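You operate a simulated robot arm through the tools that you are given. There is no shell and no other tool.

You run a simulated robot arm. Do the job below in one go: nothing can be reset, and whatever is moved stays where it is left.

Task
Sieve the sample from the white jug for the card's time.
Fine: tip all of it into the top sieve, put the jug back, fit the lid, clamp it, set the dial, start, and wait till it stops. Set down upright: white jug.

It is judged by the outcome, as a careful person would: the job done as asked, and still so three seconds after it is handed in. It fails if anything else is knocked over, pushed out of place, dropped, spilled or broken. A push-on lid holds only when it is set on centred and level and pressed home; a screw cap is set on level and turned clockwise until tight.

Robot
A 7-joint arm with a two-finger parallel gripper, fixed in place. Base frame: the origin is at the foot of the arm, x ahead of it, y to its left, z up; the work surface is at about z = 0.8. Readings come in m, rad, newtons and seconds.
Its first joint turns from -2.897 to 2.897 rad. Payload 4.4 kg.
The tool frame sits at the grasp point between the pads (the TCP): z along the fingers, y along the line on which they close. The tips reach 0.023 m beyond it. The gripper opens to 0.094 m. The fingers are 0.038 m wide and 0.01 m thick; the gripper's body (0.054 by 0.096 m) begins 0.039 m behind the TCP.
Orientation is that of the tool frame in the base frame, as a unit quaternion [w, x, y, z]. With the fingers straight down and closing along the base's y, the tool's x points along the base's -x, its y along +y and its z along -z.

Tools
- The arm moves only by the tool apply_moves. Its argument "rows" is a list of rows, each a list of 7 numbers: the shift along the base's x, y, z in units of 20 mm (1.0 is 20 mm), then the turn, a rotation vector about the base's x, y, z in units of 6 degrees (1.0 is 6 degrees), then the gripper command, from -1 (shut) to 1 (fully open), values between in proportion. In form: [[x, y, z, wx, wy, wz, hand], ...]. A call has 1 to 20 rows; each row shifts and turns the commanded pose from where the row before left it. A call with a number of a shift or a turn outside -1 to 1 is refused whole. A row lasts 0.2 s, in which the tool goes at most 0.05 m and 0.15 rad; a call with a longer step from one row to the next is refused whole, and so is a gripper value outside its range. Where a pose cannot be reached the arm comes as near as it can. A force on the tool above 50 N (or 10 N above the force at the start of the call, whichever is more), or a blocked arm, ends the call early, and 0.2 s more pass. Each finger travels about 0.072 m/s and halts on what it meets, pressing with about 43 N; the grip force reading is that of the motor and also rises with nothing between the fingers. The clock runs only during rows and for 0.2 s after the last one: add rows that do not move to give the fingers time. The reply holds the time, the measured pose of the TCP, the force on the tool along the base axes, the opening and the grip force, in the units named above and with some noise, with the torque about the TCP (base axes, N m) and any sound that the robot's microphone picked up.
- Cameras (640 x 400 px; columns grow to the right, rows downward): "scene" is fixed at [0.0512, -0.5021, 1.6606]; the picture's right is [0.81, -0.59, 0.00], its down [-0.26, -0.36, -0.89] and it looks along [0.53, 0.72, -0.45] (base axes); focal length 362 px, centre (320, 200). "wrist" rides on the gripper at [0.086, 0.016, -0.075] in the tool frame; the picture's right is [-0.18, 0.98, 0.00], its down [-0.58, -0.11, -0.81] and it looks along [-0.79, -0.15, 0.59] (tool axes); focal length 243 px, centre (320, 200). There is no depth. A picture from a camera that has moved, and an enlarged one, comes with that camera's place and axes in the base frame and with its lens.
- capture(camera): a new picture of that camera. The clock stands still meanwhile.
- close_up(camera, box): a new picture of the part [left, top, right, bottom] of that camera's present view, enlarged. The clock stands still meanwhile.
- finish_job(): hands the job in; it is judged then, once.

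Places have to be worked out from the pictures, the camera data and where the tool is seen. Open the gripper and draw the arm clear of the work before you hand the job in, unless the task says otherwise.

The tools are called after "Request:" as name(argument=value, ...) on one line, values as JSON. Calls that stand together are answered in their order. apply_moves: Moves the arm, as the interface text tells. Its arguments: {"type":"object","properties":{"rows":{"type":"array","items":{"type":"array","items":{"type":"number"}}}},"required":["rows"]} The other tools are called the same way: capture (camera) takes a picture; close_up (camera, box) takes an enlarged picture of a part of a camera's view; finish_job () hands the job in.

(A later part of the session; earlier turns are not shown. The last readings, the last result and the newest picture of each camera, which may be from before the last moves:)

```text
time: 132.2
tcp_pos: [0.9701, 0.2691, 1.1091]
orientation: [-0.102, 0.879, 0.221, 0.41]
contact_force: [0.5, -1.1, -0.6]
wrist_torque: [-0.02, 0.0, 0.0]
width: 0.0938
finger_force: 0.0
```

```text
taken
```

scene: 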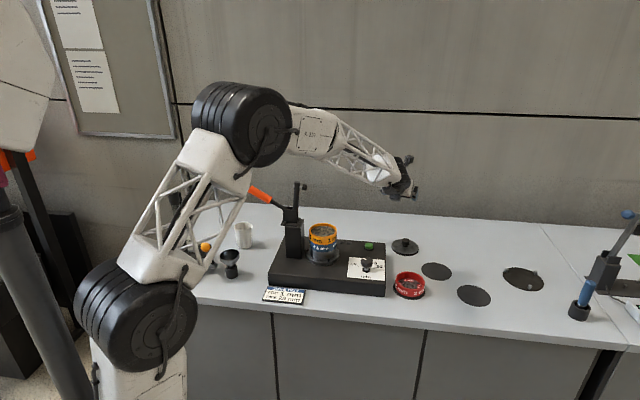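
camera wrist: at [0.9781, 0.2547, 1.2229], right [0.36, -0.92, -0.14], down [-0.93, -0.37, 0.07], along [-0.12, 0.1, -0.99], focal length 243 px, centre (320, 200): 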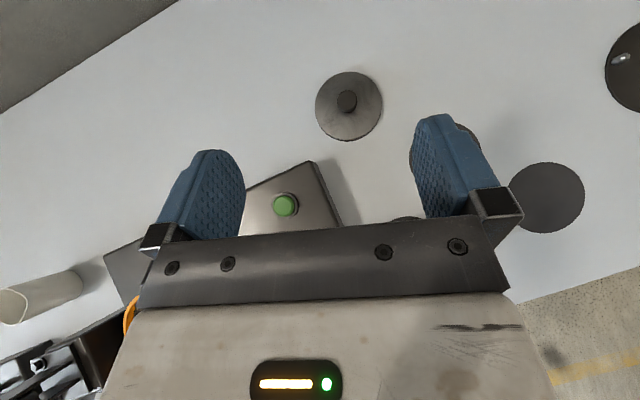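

From this view the lid knob is nearer (1.089, 0.311). I'll move to above it at z 0.95 and see whether the reach holds.

Request:
apply_moves(rows=[[0.744, 0.259, -0.98, 0, 0, 0, 1], [0.744, 0.259, -0.98, 0, 0, 0, 1], [0.744, 0.259, -0.98, 0, 0, 0, 1], [0.744, 0.259, -0.98, 0, 0, 0, 1], [0.744, 0.259, -0.98, 0, 0, 0, 1], [0.744, 0.259, -0.98, 0, 0, 0, 1], [0.744, 0.259, -0.98, 0, 0, 0, 1], [0.744, 0.259, -0.98, 0, 0, 0, 1], [0, 0, 0, 0, 0, 0, 1]])

Request:
capture(camera="wrist")

Request:
close_up(camera="scene", box=[350, 170, 450, 270])

```text
time: 134.2
tcp_pos: [1.0888, 0.3125, 0.9514]
orientation: [-0.102, 0.879, 0.22, 0.41]
contact_force: [0.2, 0.1, 0.2]
wrist_torque: [0.02, -0.06, 0.05]
width: 0.0942
finger_force: 0.0
```

```text
taken
camera wrist: at [1.0962, 0.2965, 1.0658], right [0.36, -0.92, -0.14], down [-0.93, -0.37, 0.07], along [-0.12, 0.1, -0.99], focal length 243 px, centre (320, 200)
```

wrist: 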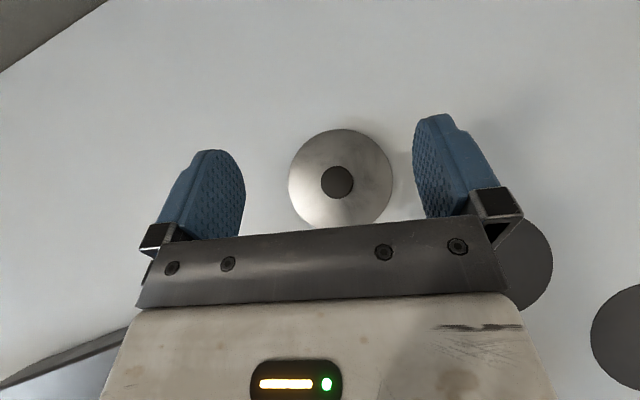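

```text
4.00 times, centred on (400, 220) of scene
camera zoom: at [0.0512, -0.5021, 1.6606], right [0.81, -0.59, 0.0], down [-0.26, -0.36, -0.89], along [0.53, 0.72, -0.45], focal length 1449 px, centre (0, 120)
```

zoom: 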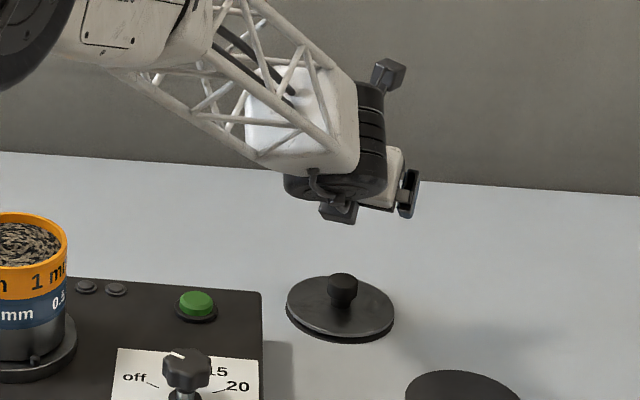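

The reach is fine and the knob is centred between the fingers. I'll descend to grip height in two steps.

Request:
apply_moves(rows=[[0.1, 0, -1, 0, 0, 0, 1], [0.05, 0, -1, 0, 0, 0, 1], [0, 0, -1, 0, 0, 0, 1], [0, 0, -0.8, 0, 0, 0, 1], [0, 0, 0, 0, 0, 0, 1]])

Request:
capture(camera="wrist")

Request:
close_up(camera="scene", box=[360, 200, 440, 270])

```text
time: 135.4
tcp_pos: [1.0931, 0.3101, 0.877]
orientation: [-0.102, 0.879, 0.221, 0.409]
contact_force: [0.5, 0.6, -0.3]
wrist_torque: [0.03, 0.01, -0.02]
width: 0.0941
finger_force: 0.2
```

```text
taken
camera wrist: at [1.1005, 0.2959, 0.9903], right [0.36, -0.92, -0.14], down [-0.93, -0.37, 0.07], along [-0.12, 0.1, -0.99], focal length 243 px, centre (320, 200)
```

wrist: 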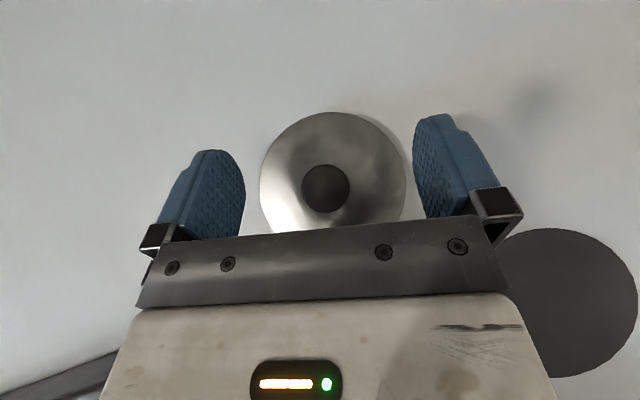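

```text
5.71 times, centred on (400, 235) of scene
camera zoom: at [0.0512, -0.5021, 1.6606], right [0.81, -0.59, 0.0], down [-0.26, -0.36, -0.89], along [0.53, 0.72, -0.45], focal length 2071 px, centre (-137, 0)
```

zoom: 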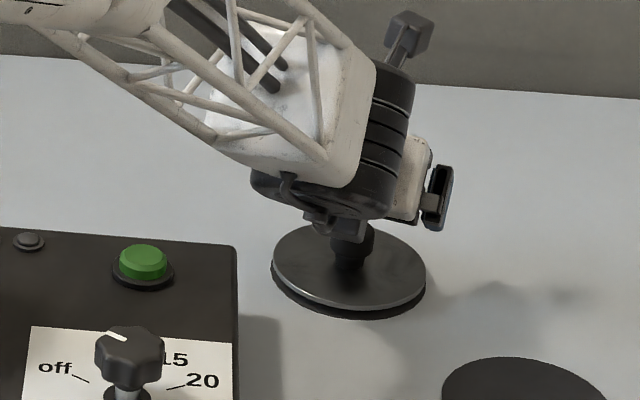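

The knob is at (1.092, 0.311), aligned within a couple of millimetres. I'll go down the last 29 mm, close gently, and check the grip.

Request:
apply_moves(rows=[[0, 0, -0.6, 0, 0, 0, 1], [0, 0, -0.5, 0, 0, 0, 1], [0, 0, -0.3, 0, 0, 0, 1], [0, 0, 0, 0, 0, 0, 1]])

Request:
apply_moves(rows=[[0, 0, 0, 0, 0, 0, 0.4], [0, 0, 0, 0, 0, 0, 0], [0, 0, 0, 0, 0, 0, -0.2], [0, 0, 0, 0, 0, 0, -1], [0, 0, 0, 0, 0, 0, -1], [0, 0, 0, 0, 0, 0, -1]])

Request:
capture(camera="wrist")

```text
time: 136.4
tcp_pos: [1.0937, 0.3109, 0.8453]
orientation: [-0.102, 0.879, 0.221, 0.41]
contact_force: [0.5, -0.2, 0.1]
wrist_torque: [0.0, 0.0, -0.02]
width: 0.094
finger_force: 0.0
```

```text
time: 137.8
tcp_pos: [1.093, 0.3113, 0.8468]
orientation: [-0.102, 0.879, 0.221, 0.411]
contact_force: [0.3, -0.1, 0.8]
wrist_torque: [0.02, 0.03, 0.03]
width: 0.0291
finger_force: 43.4
```

```text
taken
camera wrist: at [1.1004, 0.2959, 0.9602], right [0.36, -0.92, -0.14], down [-0.93, -0.37, 0.07], along [-0.12, 0.1, -0.99], focal length 243 px, centre (320, 200)
```

wrist: 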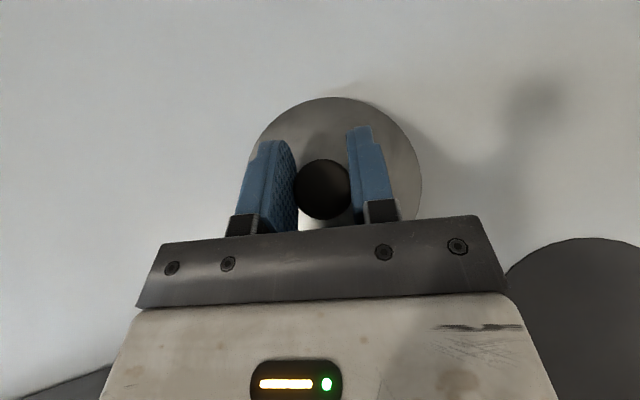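

The knob is gripped at 29 mm. I'll lift slowly and check the lid hangs level.

Request:
apply_moves(rows=[[0, 0, 0.2, 0, 0, 0, -1], [0, 0, 0.4, 0, 0, 0, -1], [0, 0, 0.7, 0, 0, 0, -1], [0, 0, 1, 0, 0, 0, -1], [0, 0, 1, 0, 0, 0, -1], [0, 0, 1, 0, 0, 0, -1], [0, 0, 0, 0, 0, 0, -1]])

Request:
close_up(camera="scene", box=[360, 190, 440, 260])

Request:
capture(camera="wrist")

```text
time: 139.4
tcp_pos: [1.0907, 0.3093, 0.936]
orientation: [-0.101, 0.879, 0.22, 0.41]
contact_force: [-0.3, 0.3, -1.8]
wrist_torque: [0.01, -0.02, -0.03]
width: 0.0289
finger_force: 42.8
```

```text
5.71 times, centred on (400, 225) of scene
camera zoom: at [0.0512, -0.5021, 1.6606], right [0.81, -0.59, 0.0], down [-0.26, -0.36, -0.89], along [0.53, 0.72, -0.45], focal length 2071 px, centre (-137, 57)
```

zoom: 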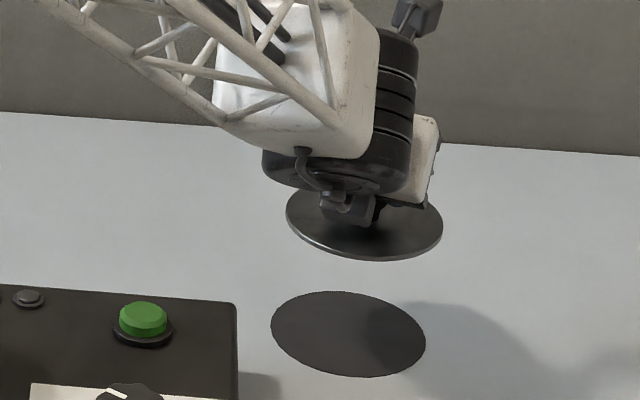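

```text
taken
camera wrist: at [1.0983, 0.2958, 1.05], right [0.36, -0.92, -0.14], down [-0.93, -0.37, 0.07], along [-0.12, 0.1, -0.99], focal length 243 px, centre (320, 200)
```

wrist: 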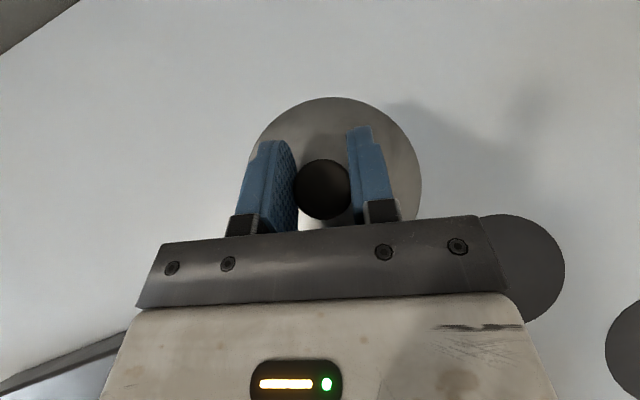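

The lid hangs exactly as gripped, and level. I'll raise it and carry it in toward the stack on the robot side, yawing to azimuth 38° to stay within the wrist's range.

Request:
apply_moves(rows=[[-0.3, 0, 1, 0, 0, 0, -1], [-0.3, 0, 1, 0, 0, 0, -1], [-0.3, 0, 1, 0, 0, 0, -1], [-0.3, 0, 1, 0, 0, 0, -1], [-0.3, 0, 1, 0, 0, 0, -1], [-0.3, 0, 1, 0, 0, 0, -1], [-0.3, 0, 1, 0, 0, 0, -1], [-0.3, 0, 1, 0, 0, 0, -1], [-0.3, 0, 1, 0, 0, 0, -1], [-0.3, 0, 1, 0, 0, 0, -1], [-0.9, 0, 0.5, 0, 0, 0.17, -1], [-1, 0, 0, 0, 0, 0.17, -1], [-1, 0, 0, 0, 0, 0.17, -1], [-1, 0, 0, 0, 0, 0.17, -1], [-1, 0, 0, 0, 0, 0.17, -1], [-1, 0, 0, 0, 0, 0.17, -1], [-1, 0, 0, 0, 0, 0.17, -1], [-1, 0, 0, 0, 0, 0.17, -1], [-1, 0, 0, 0, 0, 0.17, -1], [-1, 0, 0, 0, 0, 0.17, -1]])

Request:
apply_moves(rows=[[-1, 0.04, 0, 0, 0, 0, -1], [-1, 0.04, 0, 0, 0, 0, -1], [-1, 0.04, 0, 0, 0, 0, -1], [-1, 0.04, 0, 0, 0, 0, -1], [-1, 0.04, 0, 0, 0, 0, -1], [-1, 0.04, 0, 0, 0, 0, -1], [-1, 0.04, 0, 0, 0, 0, -1], [-1, 0.04, 0, 0, 0, 0, -1], [-1, 0.04, 0, 0, 0, 0, -1], [-1, 0.04, 0, 0, 0, 0, -1], [-0.6, 0.04, 0, 0, 0, 0, -1], [0, 0, 0, 0, 0, 0, -1]])

Request:
capture(camera="wrist")

Request:
capture(camera="scene")

```text
time: 143.6
tcp_pos: [0.8349, 0.3118, 1.1439]
orientation: [-0.138, 0.856, 0.299, 0.398]
contact_force: [0.1, 0.6, -1.0]
wrist_torque: [0.02, -0.01, 0.03]
width: 0.0292
finger_force: 43.2
```

```text
time: 146.2
tcp_pos: [0.6211, 0.32, 1.1434]
orientation: [-0.138, 0.856, 0.298, 0.399]
contact_force: [0.5, 0.6, -1.7]
wrist_torque: [-0.01, -0.02, 0.01]
width: 0.0288
finger_force: 43.3
```

```text
taken
camera wrist: at [0.6313, 0.3072, 1.2581], right [0.52, -0.84, -0.14], down [-0.84, -0.53, 0.07], along [-0.14, 0.08, -0.99], focal length 243 px, centre (320, 200)
```

wrist: 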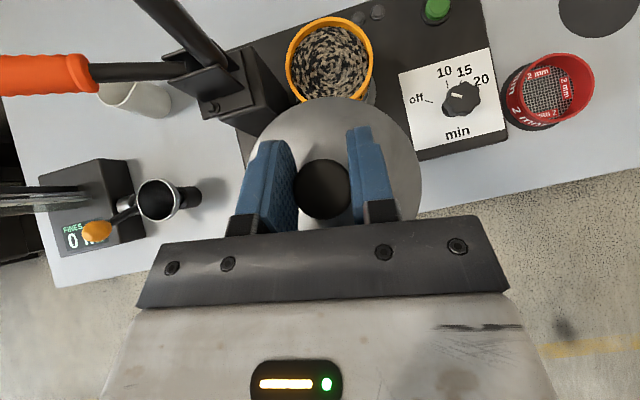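

```text
taken
```

scene: 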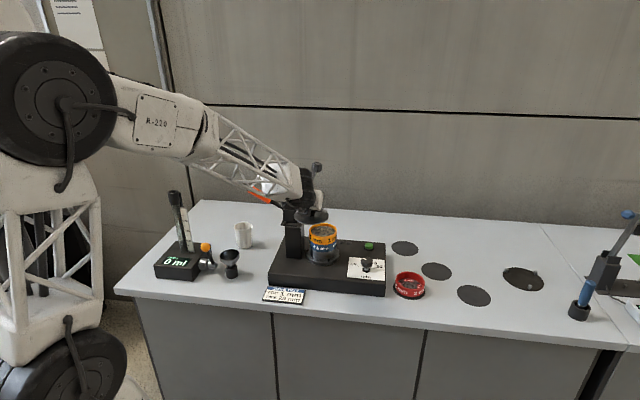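

Request:
close_up(camera="wrist", box=[270, 0, 390, 110])

Request:
close_up(camera="scene", box=[280, 180, 360, 270])

```text
3.64 times, centred on (330, 55) of wrist
camera zoom: at [0.6313, 0.3072, 1.2581], right [0.52, -0.84, -0.14], down [-0.84, -0.53, 0.07], along [-0.14, 0.08, -0.99], focal length 882 px, centre (284, 727)
```

zoom: 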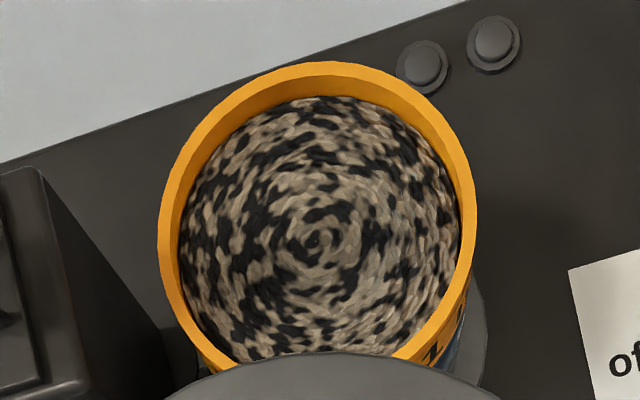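

```text
4.44 times, centred on (320, 225) of scene
camera zoom: at [0.0512, -0.5021, 1.6606], right [0.81, -0.59, 0.0], down [-0.26, -0.36, -0.89], along [0.53, 0.72, -0.45], focal length 1610 px, centre (320, 89)
```

zoom: 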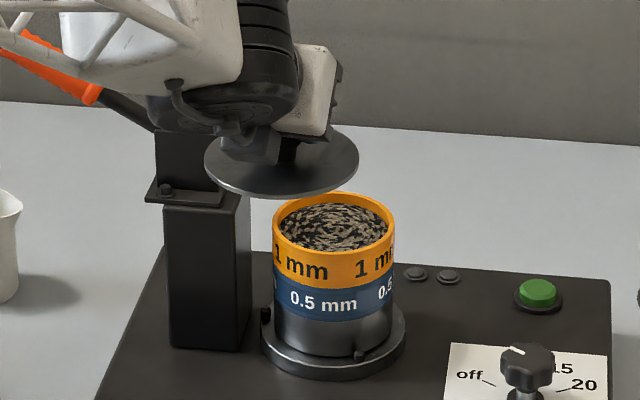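

The sample fills the top sieve evenly. To measure the lid-to-sieve offset without height ambiguity, I'll lower the lid to rim height here beside the stack and look again.

Request:
apply_moves(rows=[[0, 0, -1, 0, 0, 0, -1], [0, 0, -1, 0, 0, 0, -1], [0, 0, -1, 0, 0, 0, -1], [0, 0, -1, 0, 0, 0, -1], [0, 0, -1, 0, 0, 0, -1], [0, 0, -0.6, 0, 0, 0, -1], [0, 0, 0, 0, 0, 0, -1]])

Request:
capture(camera="wrist")

Request:
close_up(camera="wrist", box=[220, 0, 440, 140])

Request:
close_up(camera="scene", box=[280, 180, 360, 270])

```text
time: 147.8
tcp_pos: [0.6228, 0.3196, 1.0336]
orientation: [-0.138, 0.856, 0.298, 0.4]
contact_force: [0.4, 0.3, -1.5]
wrist_torque: [0.01, -0.01, -0.03]
width: 0.029
finger_force: 42.6
```

```text
taken
camera wrist: at [0.6325, 0.306, 1.1473], right [0.52, -0.84, -0.14], down [-0.84, -0.53, 0.07], along [-0.14, 0.08, -0.99], focal length 243 px, centre (320, 200)
```

wrist: 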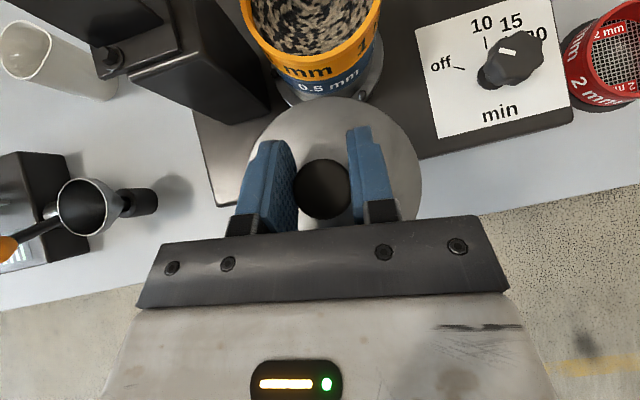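

```text
2.86 times, centred on (330, 70) of wrist
camera zoom: at [0.6325, 0.306, 1.1473], right [0.52, -0.84, -0.14], down [-0.84, -0.53, 0.07], along [-0.14, 0.08, -0.99], focal length 693 px, centre (291, 571)
```

zoom: 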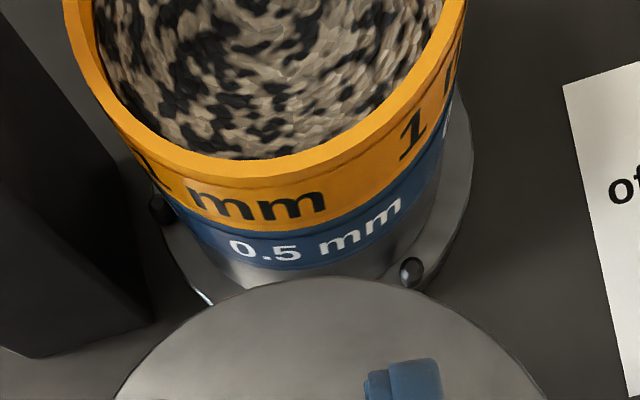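

```text
4.44 times, centred on (320, 225) of scene
camera zoom: at [0.0512, -0.5021, 1.6606], right [0.81, -0.59, 0.0], down [-0.26, -0.36, -0.89], along [0.53, 0.72, -0.45], focal length 1610 px, centre (320, 89)
```

zoom: 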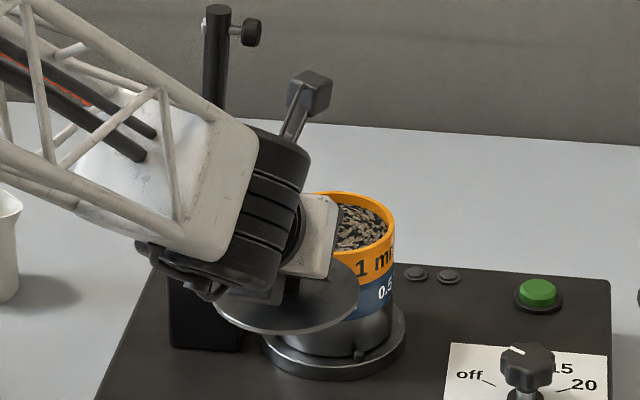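

The hand would pass close under the clamp pad at this azimuth. I'll yaw to azimuth 72° here beside the stack so the hand stays to the right of the pad, then look again.

Request:
apply_moves(rows=[[0, 0, 0.3, 0, 0, 0.8, -1], [0, 0, 0.3, 0, 0, 0.8, -1], [0, 0, 0.3, 0, 0, 0.8, -1], [0, 0, 0, 0, 0, 0.8, -1], [0, 0, 0, 0, 0, 0.8, -1], [0, 0, 0, 0, 0, 0.8, -1], [0, 0, 0, 0, 0, 0.8, -1], [0, 0, 0, 0, 0, 0, -1]])

Request:
capture(camera="wrist")

Request:
capture(camera="scene")

```text
time: 149.6
tcp_pos: [0.6215, 0.3201, 1.0499]
orientation: [-0.247, 0.734, 0.532, 0.343]
contact_force: [0.2, -0.4, -1.7]
wrist_torque: [0.0, 0.0, -0.01]
width: 0.0288
finger_force: 42.9
```

```text
taken
camera wrist: at [0.6377, 0.313, 1.1647], right [0.9, -0.42, -0.14], down [-0.41, -0.91, 0.07], along [-0.16, -0.01, -0.99], focal length 243 px, centre (320, 200)
```

wrist: 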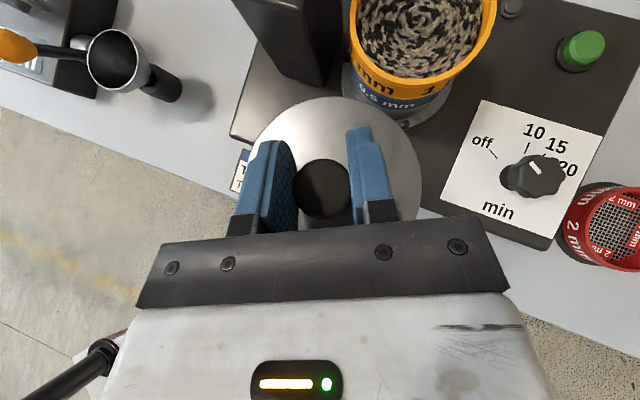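

```text
taken
```

scene: 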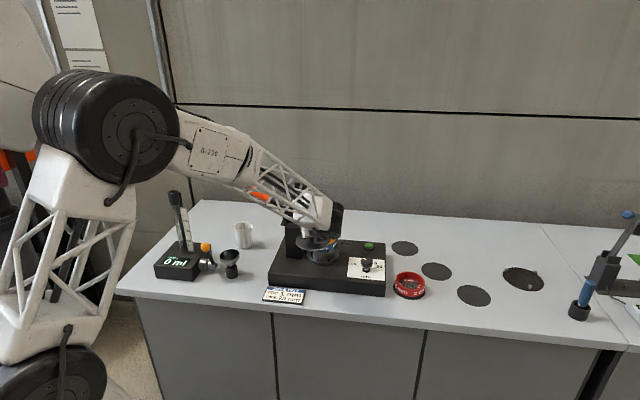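

Request:
close_up(camera="wrist", box=[330, 0, 510, 110])

Request:
close_up(camera="scene", box=[270, 180, 370, 280])

```text
3.56 times, centred on (420, 55) of wrist
camera zoom: at [0.6377, 0.313, 1.1647], right [0.9, -0.42, -0.14], down [-0.41, -0.91, 0.07], along [-0.16, -0.01, -0.99], focal length 863 px, centre (-36, 716)
```

zoom: 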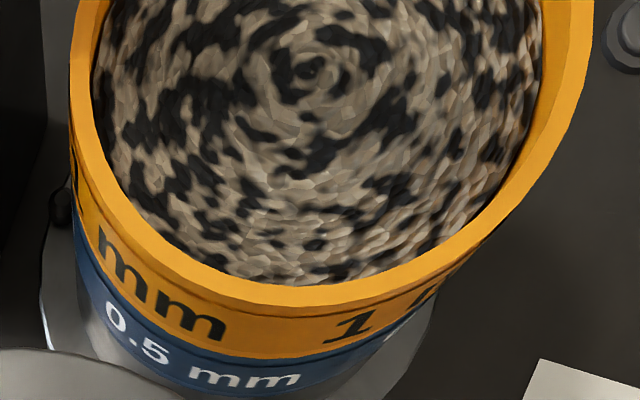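

```text
4.00 times, centred on (320, 230) of scene
camera zoom: at [0.0512, -0.5021, 1.6606], right [0.81, -0.59, 0.0], down [-0.26, -0.36, -0.89], along [0.53, 0.72, -0.45], focal length 1449 px, centre (320, 80)
```

zoom: 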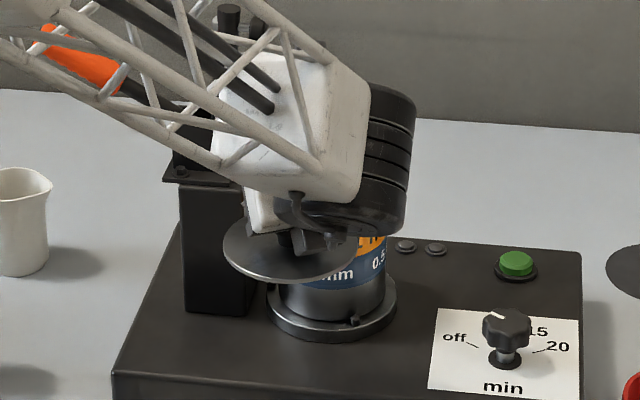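

Averaging the views puts the sieve centre at (0.728, 0.402) and the knob now at (0.622, 0.317). I'll move the lid over the stack with about 2 cm clearance and check alignment in the scene view.

Request:
apply_moves(rows=[[0.4, 0.32, 0.3, 0, 0, 0, -1], [0.886, 0.711, 0, 0, 0, 0, -1], [0.886, 0.711, 0, 0, 0, 0, -1], [0.886, 0.711, 0, 0, 0, 0, -1], [0.886, 0.711, 0, 0, 0, 0, -1], [0.886, 0.711, 0, 0, 0, 0, -1], [0.485, 0.39, 0, 0, 0, 0, -1], [0, 0, 0, 0, 0, 0, -1]])

Request:
close_up(camera="scene", box=[290, 190, 370, 270])

Request:
capture(camera="wrist")

```text
time: 151.4
tcp_pos: [0.7296, 0.4034, 1.0556]
orientation: [-0.247, 0.733, 0.533, 0.342]
contact_force: [0.1, 0.1, -0.4]
wrist_torque: [0.0, -0.04, -0.01]
width: 0.0288
finger_force: 42.6
```

```text
5.00 times, centred on (330, 230) of scene
camera zoom: at [0.0512, -0.5021, 1.6606], right [0.81, -0.59, 0.0], down [-0.26, -0.36, -0.89], along [0.53, 0.72, -0.45], focal length 1812 px, centre (270, 50)
```

zoom: 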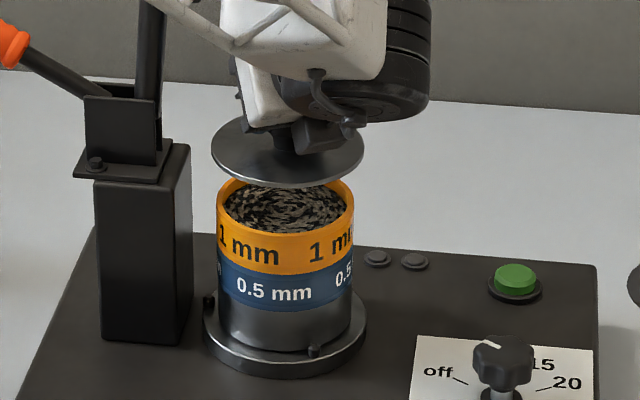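

```text
taken
camera wrist: at [0.7459, 0.3982, 1.1696], right [0.9, -0.42, -0.14], down [-0.41, -0.91, 0.07], along [-0.16, -0.01, -0.99], focal length 243 px, centre (320, 200)
```

wrist: 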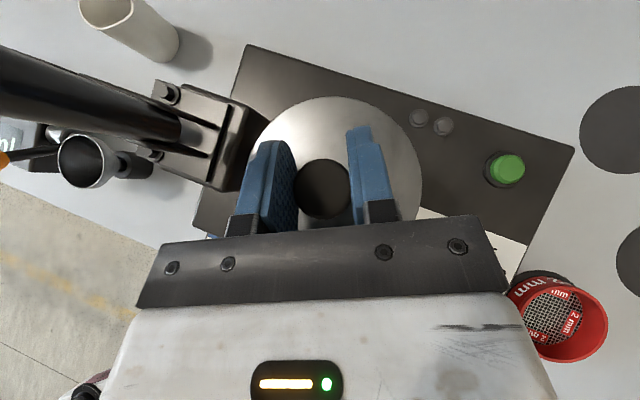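

Request:
close_up(camera="scene", box=[308, 205, 356, 250])

```text
8.89 times, centred on (332, 228) of scene
camera zoom: at [0.0512, -0.5021, 1.6606], right [0.81, -0.59, 0.0], down [-0.26, -0.36, -0.89], along [0.53, 0.72, -0.45], focal length 3221 px, centre (213, -44)
```

zoom: 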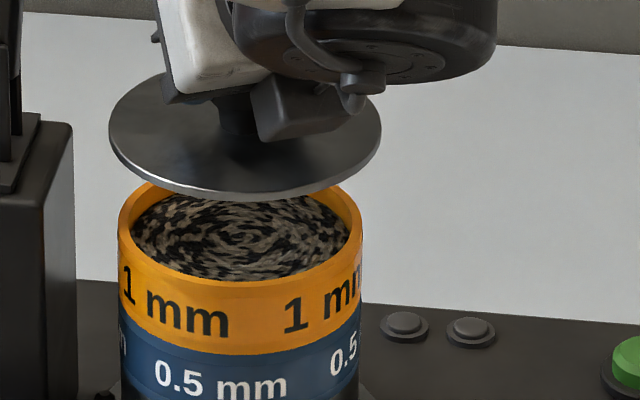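

The lid is within about 2 mm laterally. I'll nudge it slightly left and lower it to a small gap, so that parallax is negligible when I compare edges.

Request:
apply_moves(rows=[[-0.07, 0.05, -0.4, 0, 0, 0, -1], [0, 0, -0.5, 0, 0, 0, -1], [0, 0, -0.4, 0, 0, 0, -1], [0, 0, 0, 0, 0, 0, -1]])

Request:
close_up(camera="scene", box=[308, 205, 356, 250])

```text
time: 152.4
tcp_pos: [0.7276, 0.4057, 1.0301]
orientation: [-0.247, 0.733, 0.533, 0.343]
contact_force: [-0.2, 0.0, -2.0]
wrist_torque: [0.03, 0.02, -0.03]
width: 0.0289
finger_force: 43.6
```

```text
8.89 times, centred on (332, 228) of scene
camera zoom: at [0.0512, -0.5021, 1.6606], right [0.81, -0.59, 0.0], down [-0.26, -0.36, -0.89], along [0.53, 0.72, -0.45], focal length 3221 px, centre (213, -44)
```

zoom: 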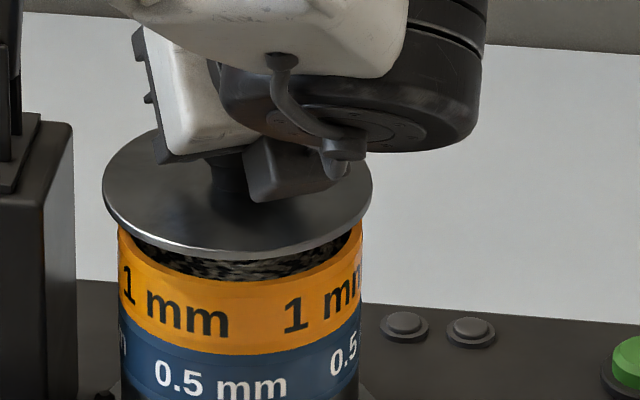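

Request:
close_up(camera="scene", box=[314, 216, 352, 240])

Request:
capture(camera="wrist")

```text
16.00 times, centred on (333, 228) of scene
camera zoom: at [0.0512, -0.5021, 1.6606], right [0.81, -0.59, 0.0], down [-0.26, -0.36, -0.89], along [0.53, 0.72, -0.45], focal length 5798 px, centre (112, -248)
```

zoom: 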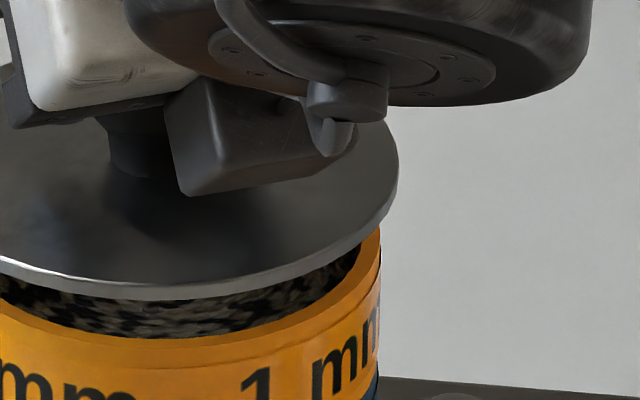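

```text
taken
camera wrist: at [0.7431, 0.3994, 1.1434], right [0.9, -0.42, -0.14], down [-0.41, -0.91, 0.07], along [-0.16, -0.01, -0.99], focal length 243 px, centre (320, 200)
```

wrist: 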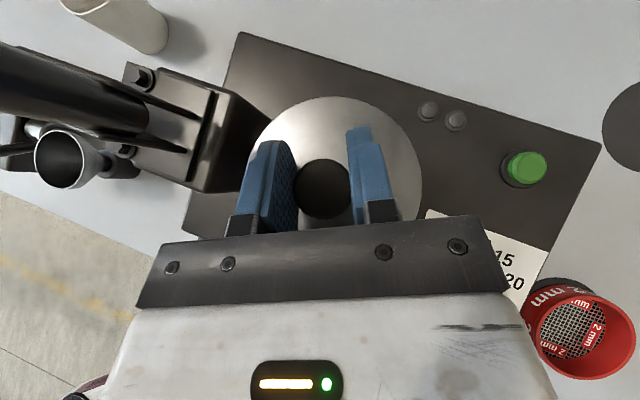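

The lid is about 1 mm left and otherwise aligned. I'll correct that and lower in small steps until contact.

Request:
apply_moves(rows=[[0.05, -0.035, -0.2, 0, 0, 0, -1], [0, 0, -0.2, 0, 0, 0, -1], [0, 0, 0, 0, 0, 0, -1]])

Request:
close_up(camera="scene", box=[308, 205, 356, 250])

```text
time: 153.2
tcp_pos: [0.7274, 0.4046, 1.0215]
orientation: [-0.248, 0.733, 0.533, 0.343]
contact_force: [-0.3, 1.1, -1.3]
wrist_torque: [0.01, -0.02, 0.04]
width: 0.029
finger_force: 43.2
```

```text
8.89 times, centred on (332, 228) of scene
camera zoom: at [0.0512, -0.5021, 1.6606], right [0.81, -0.59, 0.0], down [-0.26, -0.36, -0.89], along [0.53, 0.72, -0.45], focal length 3221 px, centre (213, -44)
```

zoom: 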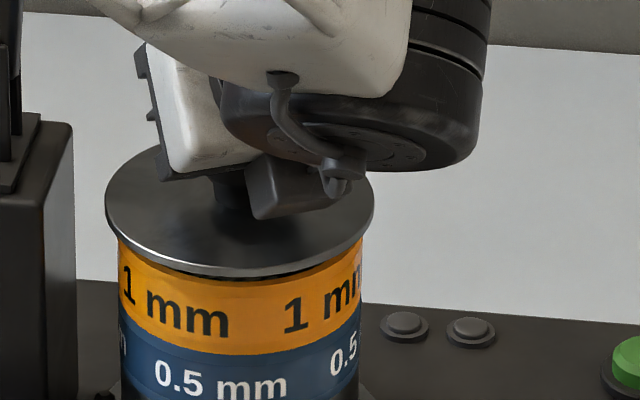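

Laterally it's now centred. I'll keep lowering in small steps and watch the force.

Request:
apply_moves(rows=[[0, 0, -0.15, 0, 0, 0, -1], [0, 0, 0, 0, 0, 0, -1]])

Request:
apply_moves(rows=[[0, 0, -0.1, 0, 0, 0, -1], [0, 0, 0, 0, 0, 0, -1]])

Request:
close_up(camera="scene", box=[308, 205, 356, 250])

```text
time: 153.8
tcp_pos: [0.7281, 0.405, 1.0195]
orientation: [-0.247, 0.733, 0.533, 0.342]
contact_force: [0.2, 0.1, -0.6]
wrist_torque: [-0.03, 0.04, -0.01]
width: 0.0292
finger_force: 42.9
```

```text
time: 154.4
tcp_pos: [0.7285, 0.4045, 1.0173]
orientation: [-0.247, 0.733, 0.532, 0.343]
contact_force: [-0.4, 0.3, -0.6]
wrist_torque: [-0.01, -0.01, 0.01]
width: 0.0288
finger_force: 42.7
```

```text
8.89 times, centred on (332, 228) of scene
camera zoom: at [0.0512, -0.5021, 1.6606], right [0.81, -0.59, 0.0], down [-0.26, -0.36, -0.89], along [0.53, 0.72, -0.45], focal length 3221 px, centre (213, -44)
```

zoom: 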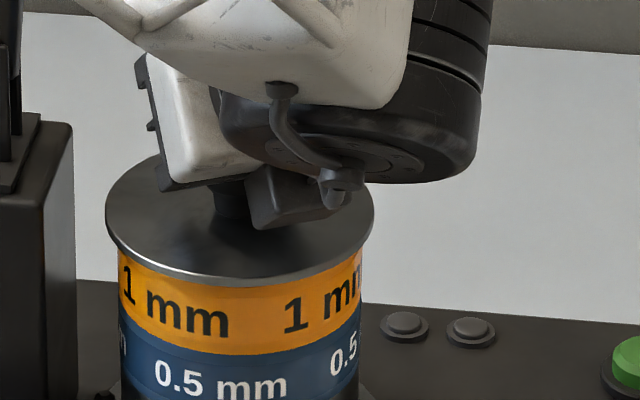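

Request:
apply_moves(rows=[[0, 0, -0.1, 0, 0, 0, -1], [0, 0, 0, 0, 0, 0, -1]])

Request:
apply_moves(rows=[[0, 0, -0.1, 0, 0, 0, -1], [0, 0, 0, 0, 0, 0, -1]])

Request:
close_up(camera="scene", box=[308, 205, 356, 250])

```text
time: 155.0
tcp_pos: [0.7269, 0.4052, 1.0151]
orientation: [-0.248, 0.733, 0.533, 0.342]
contact_force: [0.3, 1.1, -1.5]
wrist_torque: [0.01, 0.04, 0.01]
width: 0.0288
finger_force: 43.2
```

```text
time: 155.6
tcp_pos: [0.7278, 0.4025, 1.0139]
orientation: [-0.248, 0.733, 0.533, 0.343]
contact_force: [0.3, -0.7, -0.6]
wrist_torque: [-0.02, -0.01, 0.01]
width: 0.0289
finger_force: 42.8
```

```text
8.89 times, centred on (332, 228) of scene
camera zoom: at [0.0512, -0.5021, 1.6606], right [0.81, -0.59, 0.0], down [-0.26, -0.36, -0.89], along [0.53, 0.72, -0.45], focal length 3221 px, centre (213, -44)
```

zoom: 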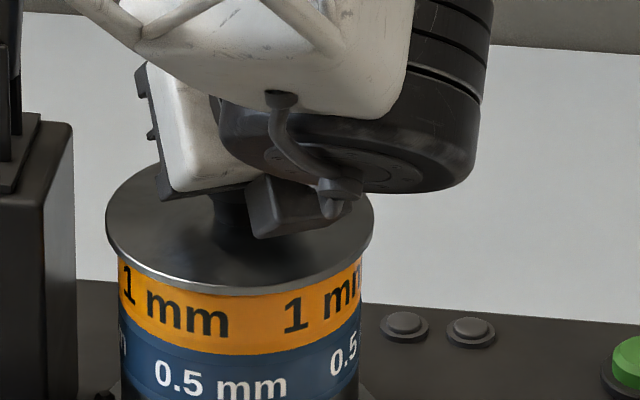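

Request:
apply_moves(rows=[[0, 0, -0.08, 0, 0, 0, -1], [0, 0, 0, 0, 0, 0, -1]])

Request:
apply_moves(rows=[[0, 0, -0.08, 0, 0, 0, -1], [0, 0, 0, 0, 0, 0, -1]])

Request:
close_up(camera="scene", box=[308, 205, 356, 250])

```text
time: 156.2
tcp_pos: [0.7279, 0.4053, 1.013]
orientation: [-0.247, 0.733, 0.533, 0.343]
contact_force: [0.6, -1.8, 7.8]
wrist_torque: [-0.06, 0.34, 0.03]
width: 0.0289
finger_force: 42.7
```

```text
time: 156.8
tcp_pos: [0.7284, 0.4041, 1.0133]
orientation: [-0.247, 0.732, 0.533, 0.344]
contact_force: [-2.4, -6.1, 33.0]
wrist_torque: [-0.26, 0.08, 0.04]
width: 0.0288
finger_force: 43.5
```

```text
8.89 times, centred on (332, 228) of scene
camera zoom: at [0.0512, -0.5021, 1.6606], right [0.81, -0.59, 0.0], down [-0.26, -0.36, -0.89], along [0.53, 0.72, -0.45], focal length 3221 px, centre (213, -44)
```

zoom: 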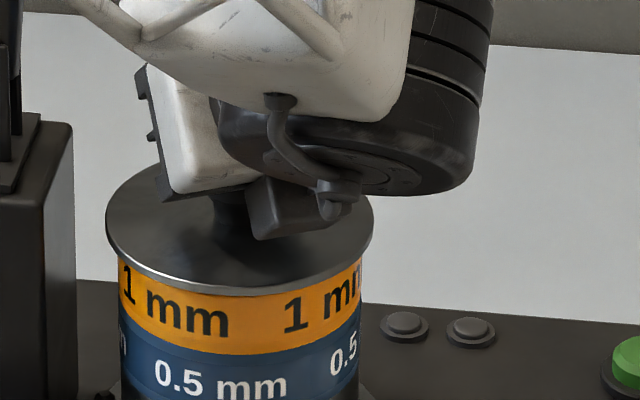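

Contact is at TCP z 1.013 with 33 N and the lid looks level. I'll press a little more while it is held, to see whether it seats further.

Request:
apply_moves(rows=[[0, 0, -0.04, 0, 0, 0, -1], [0, 0, 0, 0, 0, 0, -1]])

```text
time: 157.4
tcp_pos: [0.7295, 0.4066, 1.0137]
orientation: [-0.247, 0.733, 0.533, 0.343]
contact_force: [0.2, -1.0, 6.9]
wrist_torque: [0.28, -0.12, -0.05]
width: 0.0285
finger_force: 42.7
stopped in row 2: the force on the tool passed its limit at 50 N (the readings are from after the stop); the commanded pose is now the measured one
```

It reached the 50 N limit and didn't move down, so it's resting on the rim. I'll open the gripper and inspect.

Request:
apply_moves(rows=[[0, 0, 0, 0, 0, 0, 0], [0, 0, 0, 0, 0, 0, 0.5], [0, 0, 0, 0, 0, 0, 1], [0, 0, 0, 0, 0, 0, 1]])

Request:
close_up(camera="scene", box=[308, 205, 356, 250])

Request:
capture(camera="wrist")

```text
time: 158.4
tcp_pos: [0.7284, 0.406, 1.0114]
orientation: [-0.247, 0.733, 0.532, 0.344]
contact_force: [-0.2, -1.2, -0.8]
wrist_torque: [-0.03, -0.01, -0.02]
width: 0.094
finger_force: 0.2
```

```text
8.89 times, centred on (332, 228) of scene
camera zoom: at [0.0512, -0.5021, 1.6606], right [0.81, -0.59, 0.0], down [-0.26, -0.36, -0.89], along [0.53, 0.72, -0.45], focal length 3221 px, centre (213, -44)
```

zoom: 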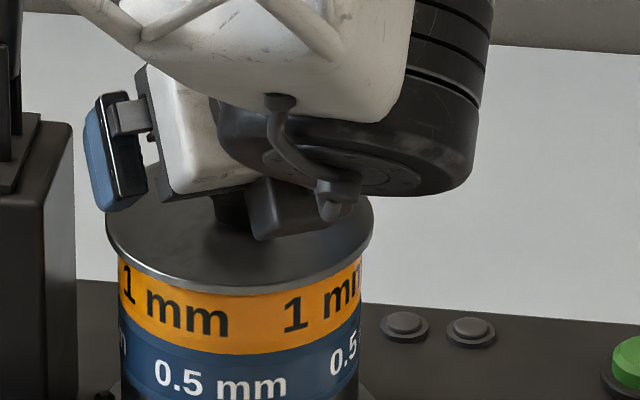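

```text
taken
camera wrist: at [0.7442, 0.3994, 1.1259], right [0.9, -0.42, -0.14], down [-0.41, -0.91, 0.07], along [-0.15, -0.01, -0.99], focal length 243 px, centre (320, 200)
```

wrist: 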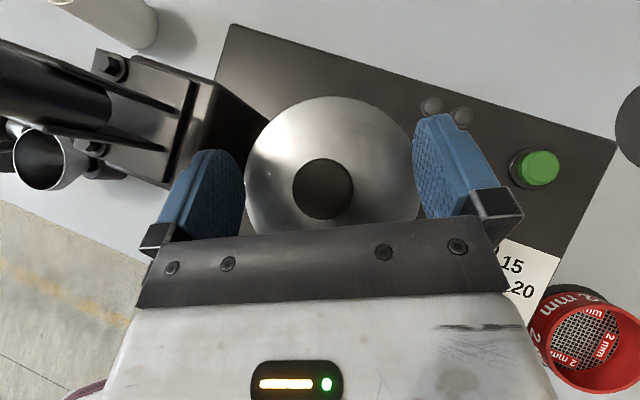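

The lid sits centred and level. I'll narrow the fingers to clear the clamp pad, rise off the knob, then back away toward the robot.

Request:
apply_moves(rows=[[0, 0, 0, 0, 0, 0, 0.3], [0, 0, 0, 0, 0, 0, 0.0], [0, 0, 0, 0, 0, 0, 0.0], [0, 0, 0.6, 0, 0, 0, 0.0], [0, 0, 0.8, 0, 0, 0, 0.0], [0, 0, 0.8, 0, 0, 0, 0.0], [-0.31, -0.95, 0.1, 0, 0, 0, 0.0], [-0.31, -0.95, 0.1, 0, 0, 0, 0.0], [-0.31, -0.95, 0.3, 0, 0, 0, 0.0], [-0.31, -0.95, 0.3, 0, 0, 0, 0.0], [-0.31, -0.95, 0.5, 0, 0, 0, 0.0], [-0.31, -0.95, 0.5, 0, 0, 0, 0.0], [-0.31, -0.95, 0.5, 0, 0, 0, 0.0], [-0.31, -0.95, 0.5, 0, 0, 0, 0.0], [0, 0, 0, 0, 0, 0, 0.0]])

Request:
capture(camera="wrist")

Request:
close_up(camera="scene", box=[280, 190, 360, 270])

```text
time: 161.6
tcp_pos: [0.6804, 0.255, 1.1108]
orientation: [-0.248, 0.732, 0.533, 0.344]
contact_force: [0.3, 0.3, 0.4]
wrist_torque: [-0.04, 0.0, 0.01]
width: 0.0469
finger_force: 0.0
```

```text
taken
camera wrist: at [0.6956, 0.2481, 1.2251], right [0.9, -0.42, -0.14], down [-0.41, -0.91, 0.07], along [-0.15, -0.01, -0.99], focal length 243 px, centre (320, 200)
```

wrist: 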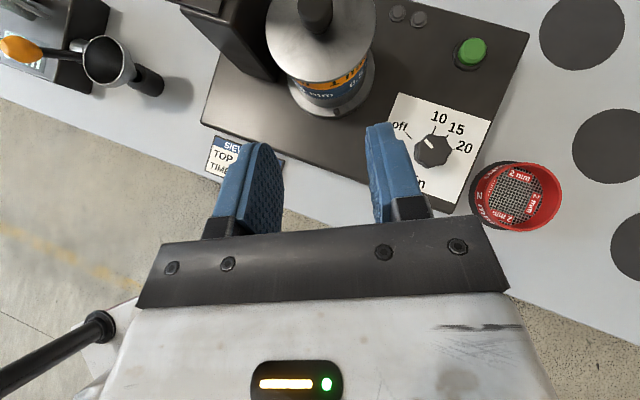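

```text
5.00 times, centred on (320, 230) of scene
camera zoom: at [0.0512, -0.5021, 1.6606], right [0.81, -0.59, 0.0], down [-0.26, -0.36, -0.89], along [0.53, 0.72, -0.45], focal length 1812 px, centre (320, 50)
```

zoom: 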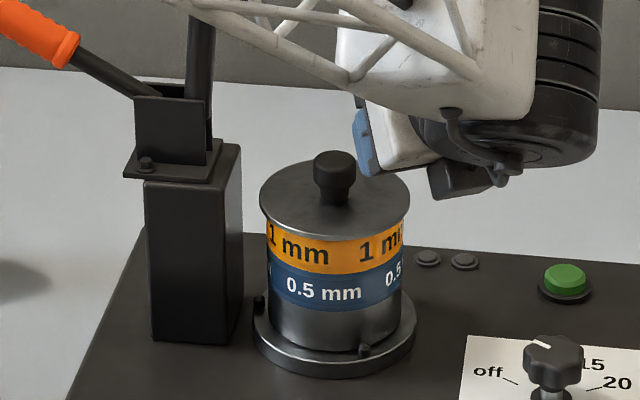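

The lid is on, centred and level. Now the clamp: I'll enlarge the clamp to work out the lever geometry.

Request:
close_up(camera="scene", box=[240, 175, 320, 235])

Request:
close_up(camera="scene", box=[270, 200, 350, 270])

```text
6.67 times, centred on (280, 205) of scene
camera zoom: at [0.0512, -0.5021, 1.6606], right [0.81, -0.59, 0.0], down [-0.26, -0.36, -0.89], along [0.53, 0.72, -0.45], focal length 2416 px, centre (587, 167)
```

zoom: 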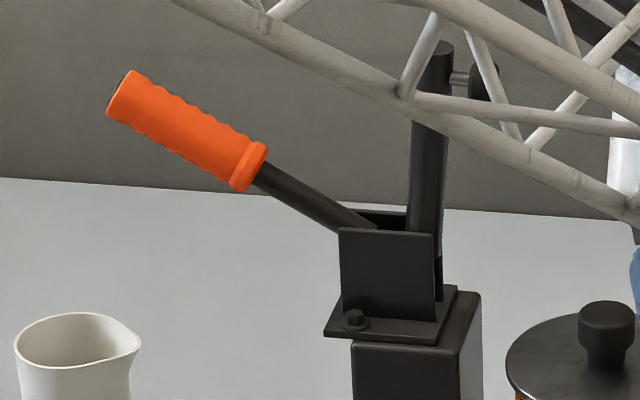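

```text
5.71 times, centred on (310, 235) of scene
camera zoom: at [0.0512, -0.5021, 1.6606], right [0.81, -0.59, 0.0], down [-0.26, -0.36, -0.89], along [0.53, 0.72, -0.45], focal length 2071 px, centre (377, 0)
```

zoom: 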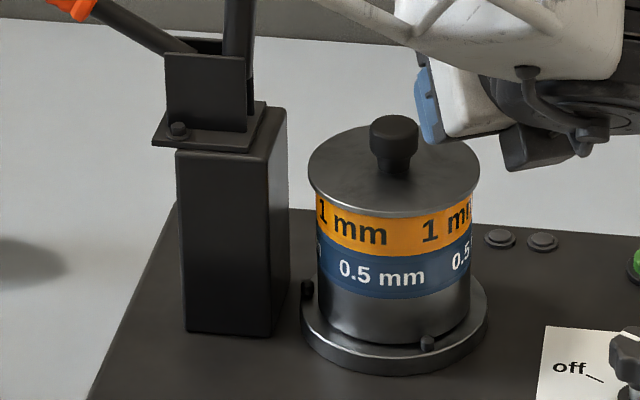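

From the corrected scene geometry the clamp pivot is near (0.654, 0.473, 1.033). The handle runs 0.186 m from it at 150° in the plane of the stack, so the bar needs about 80° clockwise. I'll return to tool-down, rising, and yaw so the fingers close across the handle.

Request:
apply_moves(rows=[[0, 0, 1, 0, 0, 0, 0.5], [0, 0, 1, -0.881, 0.286, 0, 0.5], [0, 0, 1, -0.881, 0.286, 0, 0.5], [0, 0, 1, -0.881, 0.286, 0, 0.5], [0, 0, 1, -0.881, 0.286, 0, 0.5], [0, 0, 1, -0.881, 0.286, 0, 0.5], [0, 0, 1, -0.881, 0.286, 0, 0.5], [0, 0, 1, -0.881, 0.286, 0, 0.5], [0, 0, 1, -0.881, 0.286, 0, 0.5], [0, 0, 0.5, -0.881, 0.286, 0, 0.5], [0, 0, 0, 0, 0, 0, 0.5]])

Request:
apply_moves(rows=[[-0.403, 0.984, 0, 0, 0, 0.672, 0.5], [-0.403, 0.984, 0, 0, 0, 0.672, 0.5], [-0.403, 0.984, 0, 0, 0, 0.672, 0.5], [-0.403, 0.984, 0, 0, 0, 0.672, 0.5], [-0.403, 0.984, 0, 0, 0, 0.672, 0.5], [-0.403, 0.984, 0, 0, 0, 0.672, 0.5], [-0.403, 0.984, 0, 0, 0, 0.672, 0.5], [-0.403, 0.984, 0, 0, 0, 0.672, 0.5], [-0.403, 0.984, 0, 0, 0, 0.672, 0.5], [-0.403, 0.984, 0, 0, 0, 0.672, 0.5], [-0.403, 0.984, 0, 0, 0, 0.672, 0.5], [-0.403, 0.984, 0, 0, 0, 0.672, 0.5], [-0.403, 0.984, 0, 0, 0, 0.672, 0.5], [-0.403, 0.984, 0, 0, 0, 0.672, 0.5], [-0.403, 0.984, 0, 0, 0, 0.672, 0.5], [-0.403, 0.984, 0, 0, 0, 0.672, 0.5], [0, 0, 0, 0, 0, 0, 0.5]])

Request:
capture(camera="wrist")

Request:
capture(camera="scene")

```text
time: 164.0
tcp_pos: [0.6801, 0.2533, 1.3038]
orientation: [0.002, 0.808, 0.589, 0.001]
contact_force: [-0.6, -0.3, 0.8]
wrist_torque: [0.03, -0.01, -0.04]
width: 0.0707
finger_force: 0.1
```

```text
time: 167.6
tcp_pos: [0.5496, 0.5669, 1.3026]
orientation: [0.0, 0.369, 0.929, 0.002]
contact_force: [-0.1, -0.1, -0.7]
wrist_torque: [0.06, -0.03, -0.01]
width: 0.0707
finger_force: 0.1
```

```text
taken
camera wrist: at [0.4989, 0.6382, 1.3778], right [0.81, 0.59, 0.0], down [0.35, -0.48, 0.81], along [0.48, -0.65, -0.59], focal length 243 px, centre (320, 200)
```

wrist: 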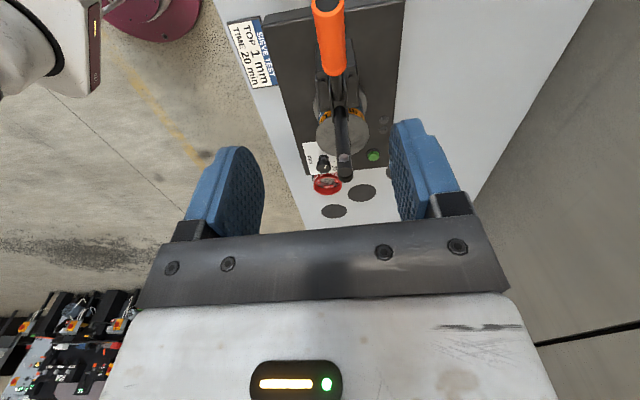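

```text
taken
```

scene: 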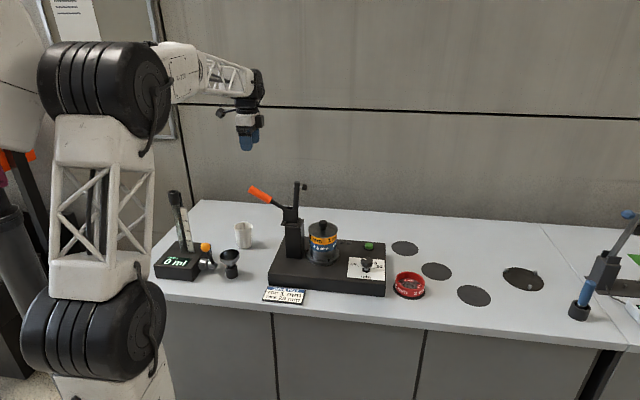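

The wrist camera looks along the clamp's plane. The handle is about 8–10 mm to the e2 side of the finger centre, so I'll shift and lower closer, then re-measure.

Request:
apply_moves(rows=[[0.28, 0.29, -0.9, 0, 0, 0, 0.6], [0, 0, -1, 0, 0, 0, 0.6], [0, 0, -1, 0, 0, 0, 0.6], [0, 0, -1, 0, 0, 0, 0.6], [0, 0, -1, 0, 0, 0, 0.6], [0, 0, -0.5, 0, 0, 0, 0.6], [0, 0, 0, 0, 0, 0, 0.6]])

Request:
capture(camera="wrist")

Request:
close_up(camera="scene", box=[210, 140, 320, 230])

```text
time: 169.2
tcp_pos: [0.5555, 0.5749, 1.1943]
orientation: [0.001, 0.37, 0.929, 0.002]
contact_force: [0.5, 0.3, 0.2]
wrist_torque: [0.02, 0.02, 0.0]
width: 0.0752
finger_force: 0.1
```

```text
taken
camera wrist: at [0.505, 0.6452, 1.2688], right [0.81, 0.59, 0.0], down [0.35, -0.48, 0.81], along [0.48, -0.65, -0.59], focal length 243 px, centre (320, 200)
```

wrist: 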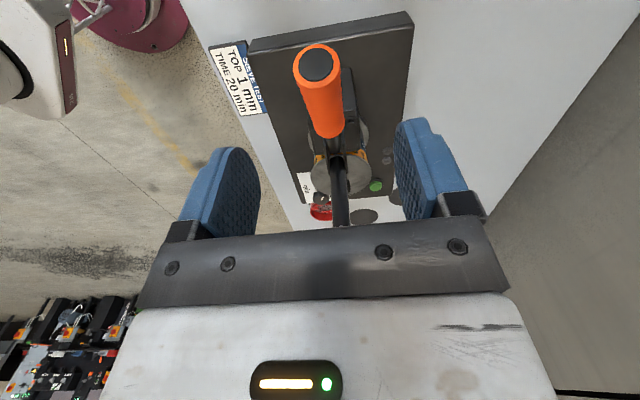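

```text
4.44 times, centred on (265, 185) of scene
camera zoom: at [0.0512, -0.5021, 1.6606], right [0.81, -0.59, 0.0], down [-0.26, -0.36, -0.89], along [0.53, 0.72, -0.45], focal length 1610 px, centre (564, 267)
```

zoom: 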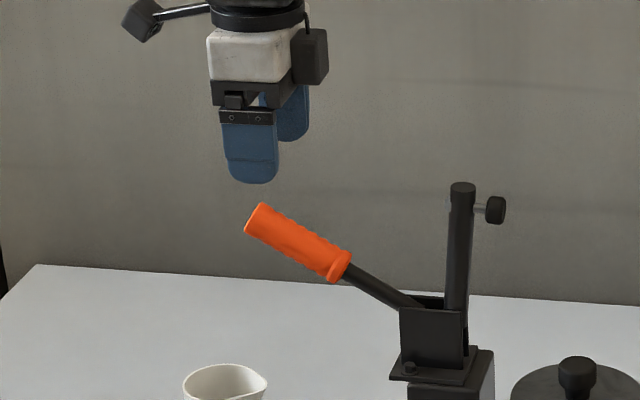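

The handle is centred between the fingers to within a few millimetres. I'll descend onto it so the pads are at the handle axis.

Request:
apply_moves(rows=[[0, 0, -1, 0, 0, 0, 0.6], [0, 0, -1, 0, 0, 0, 0.6], [0, 0, -1, 0, 0, 0, 0.6], [0, 0, -0.8, 0, 0, 0, 0.6], [0, 0, -0.35, 0, 0, 0, 0.6], [0, 0, 0, 0, 0, 0, 0.6]])

Request:
capture(camera="wrist")

Request:
close_up(camera="scene", box=[210, 140, 320, 230])

```text
time: 170.6
tcp_pos: [0.5553, 0.5747, 1.1102]
orientation: [0.0, 0.37, 0.929, 0.002]
contact_force: [0.3, 0.2, -0.5]
wrist_torque: [0.01, -0.01, -0.05]
width: 0.0754
finger_force: 0.1
```

```text
taken
camera wrist: at [0.5033, 0.6466, 1.1841], right [0.81, 0.59, 0.0], down [0.35, -0.48, 0.81], along [0.47, -0.65, -0.59], focal length 243 px, centre (320, 200)
```

wrist: 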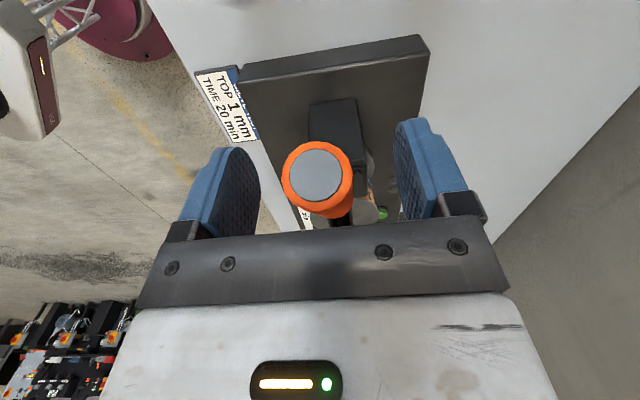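

```text
4.44 times, centred on (265, 185) of scene
camera zoom: at [0.0512, -0.5021, 1.6606], right [0.81, -0.59, 0.0], down [-0.26, -0.36, -0.89], along [0.53, 0.72, -0.45], focal length 1610 px, centre (564, 267)
```

zoom: 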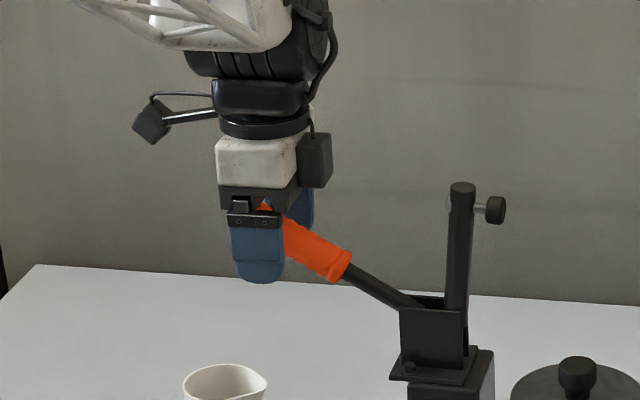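

The handle is between the pads. I'll close on it.

Request:
apply_moves(rows=[[0.07, 0.07, 0, 0, 0, 0, 0.2], [0, 0, 0, 0, 0, 0, -0.2], [0, 0, 0, 0, 0, 0, -1], [0, 0, 0, 0, 0, 0, -1], [0, 0, 0, 0, 0, 0, -1]])

```text
time: 171.8
tcp_pos: [0.5562, 0.5756, 1.1107]
orientation: [-0.001, 0.37, 0.929, 0.0]
contact_force: [-19.3, -19.5, 4.2]
wrist_torque: [-0.9, 0.53, -1.67]
width: 0.0272
finger_force: 45.2
```

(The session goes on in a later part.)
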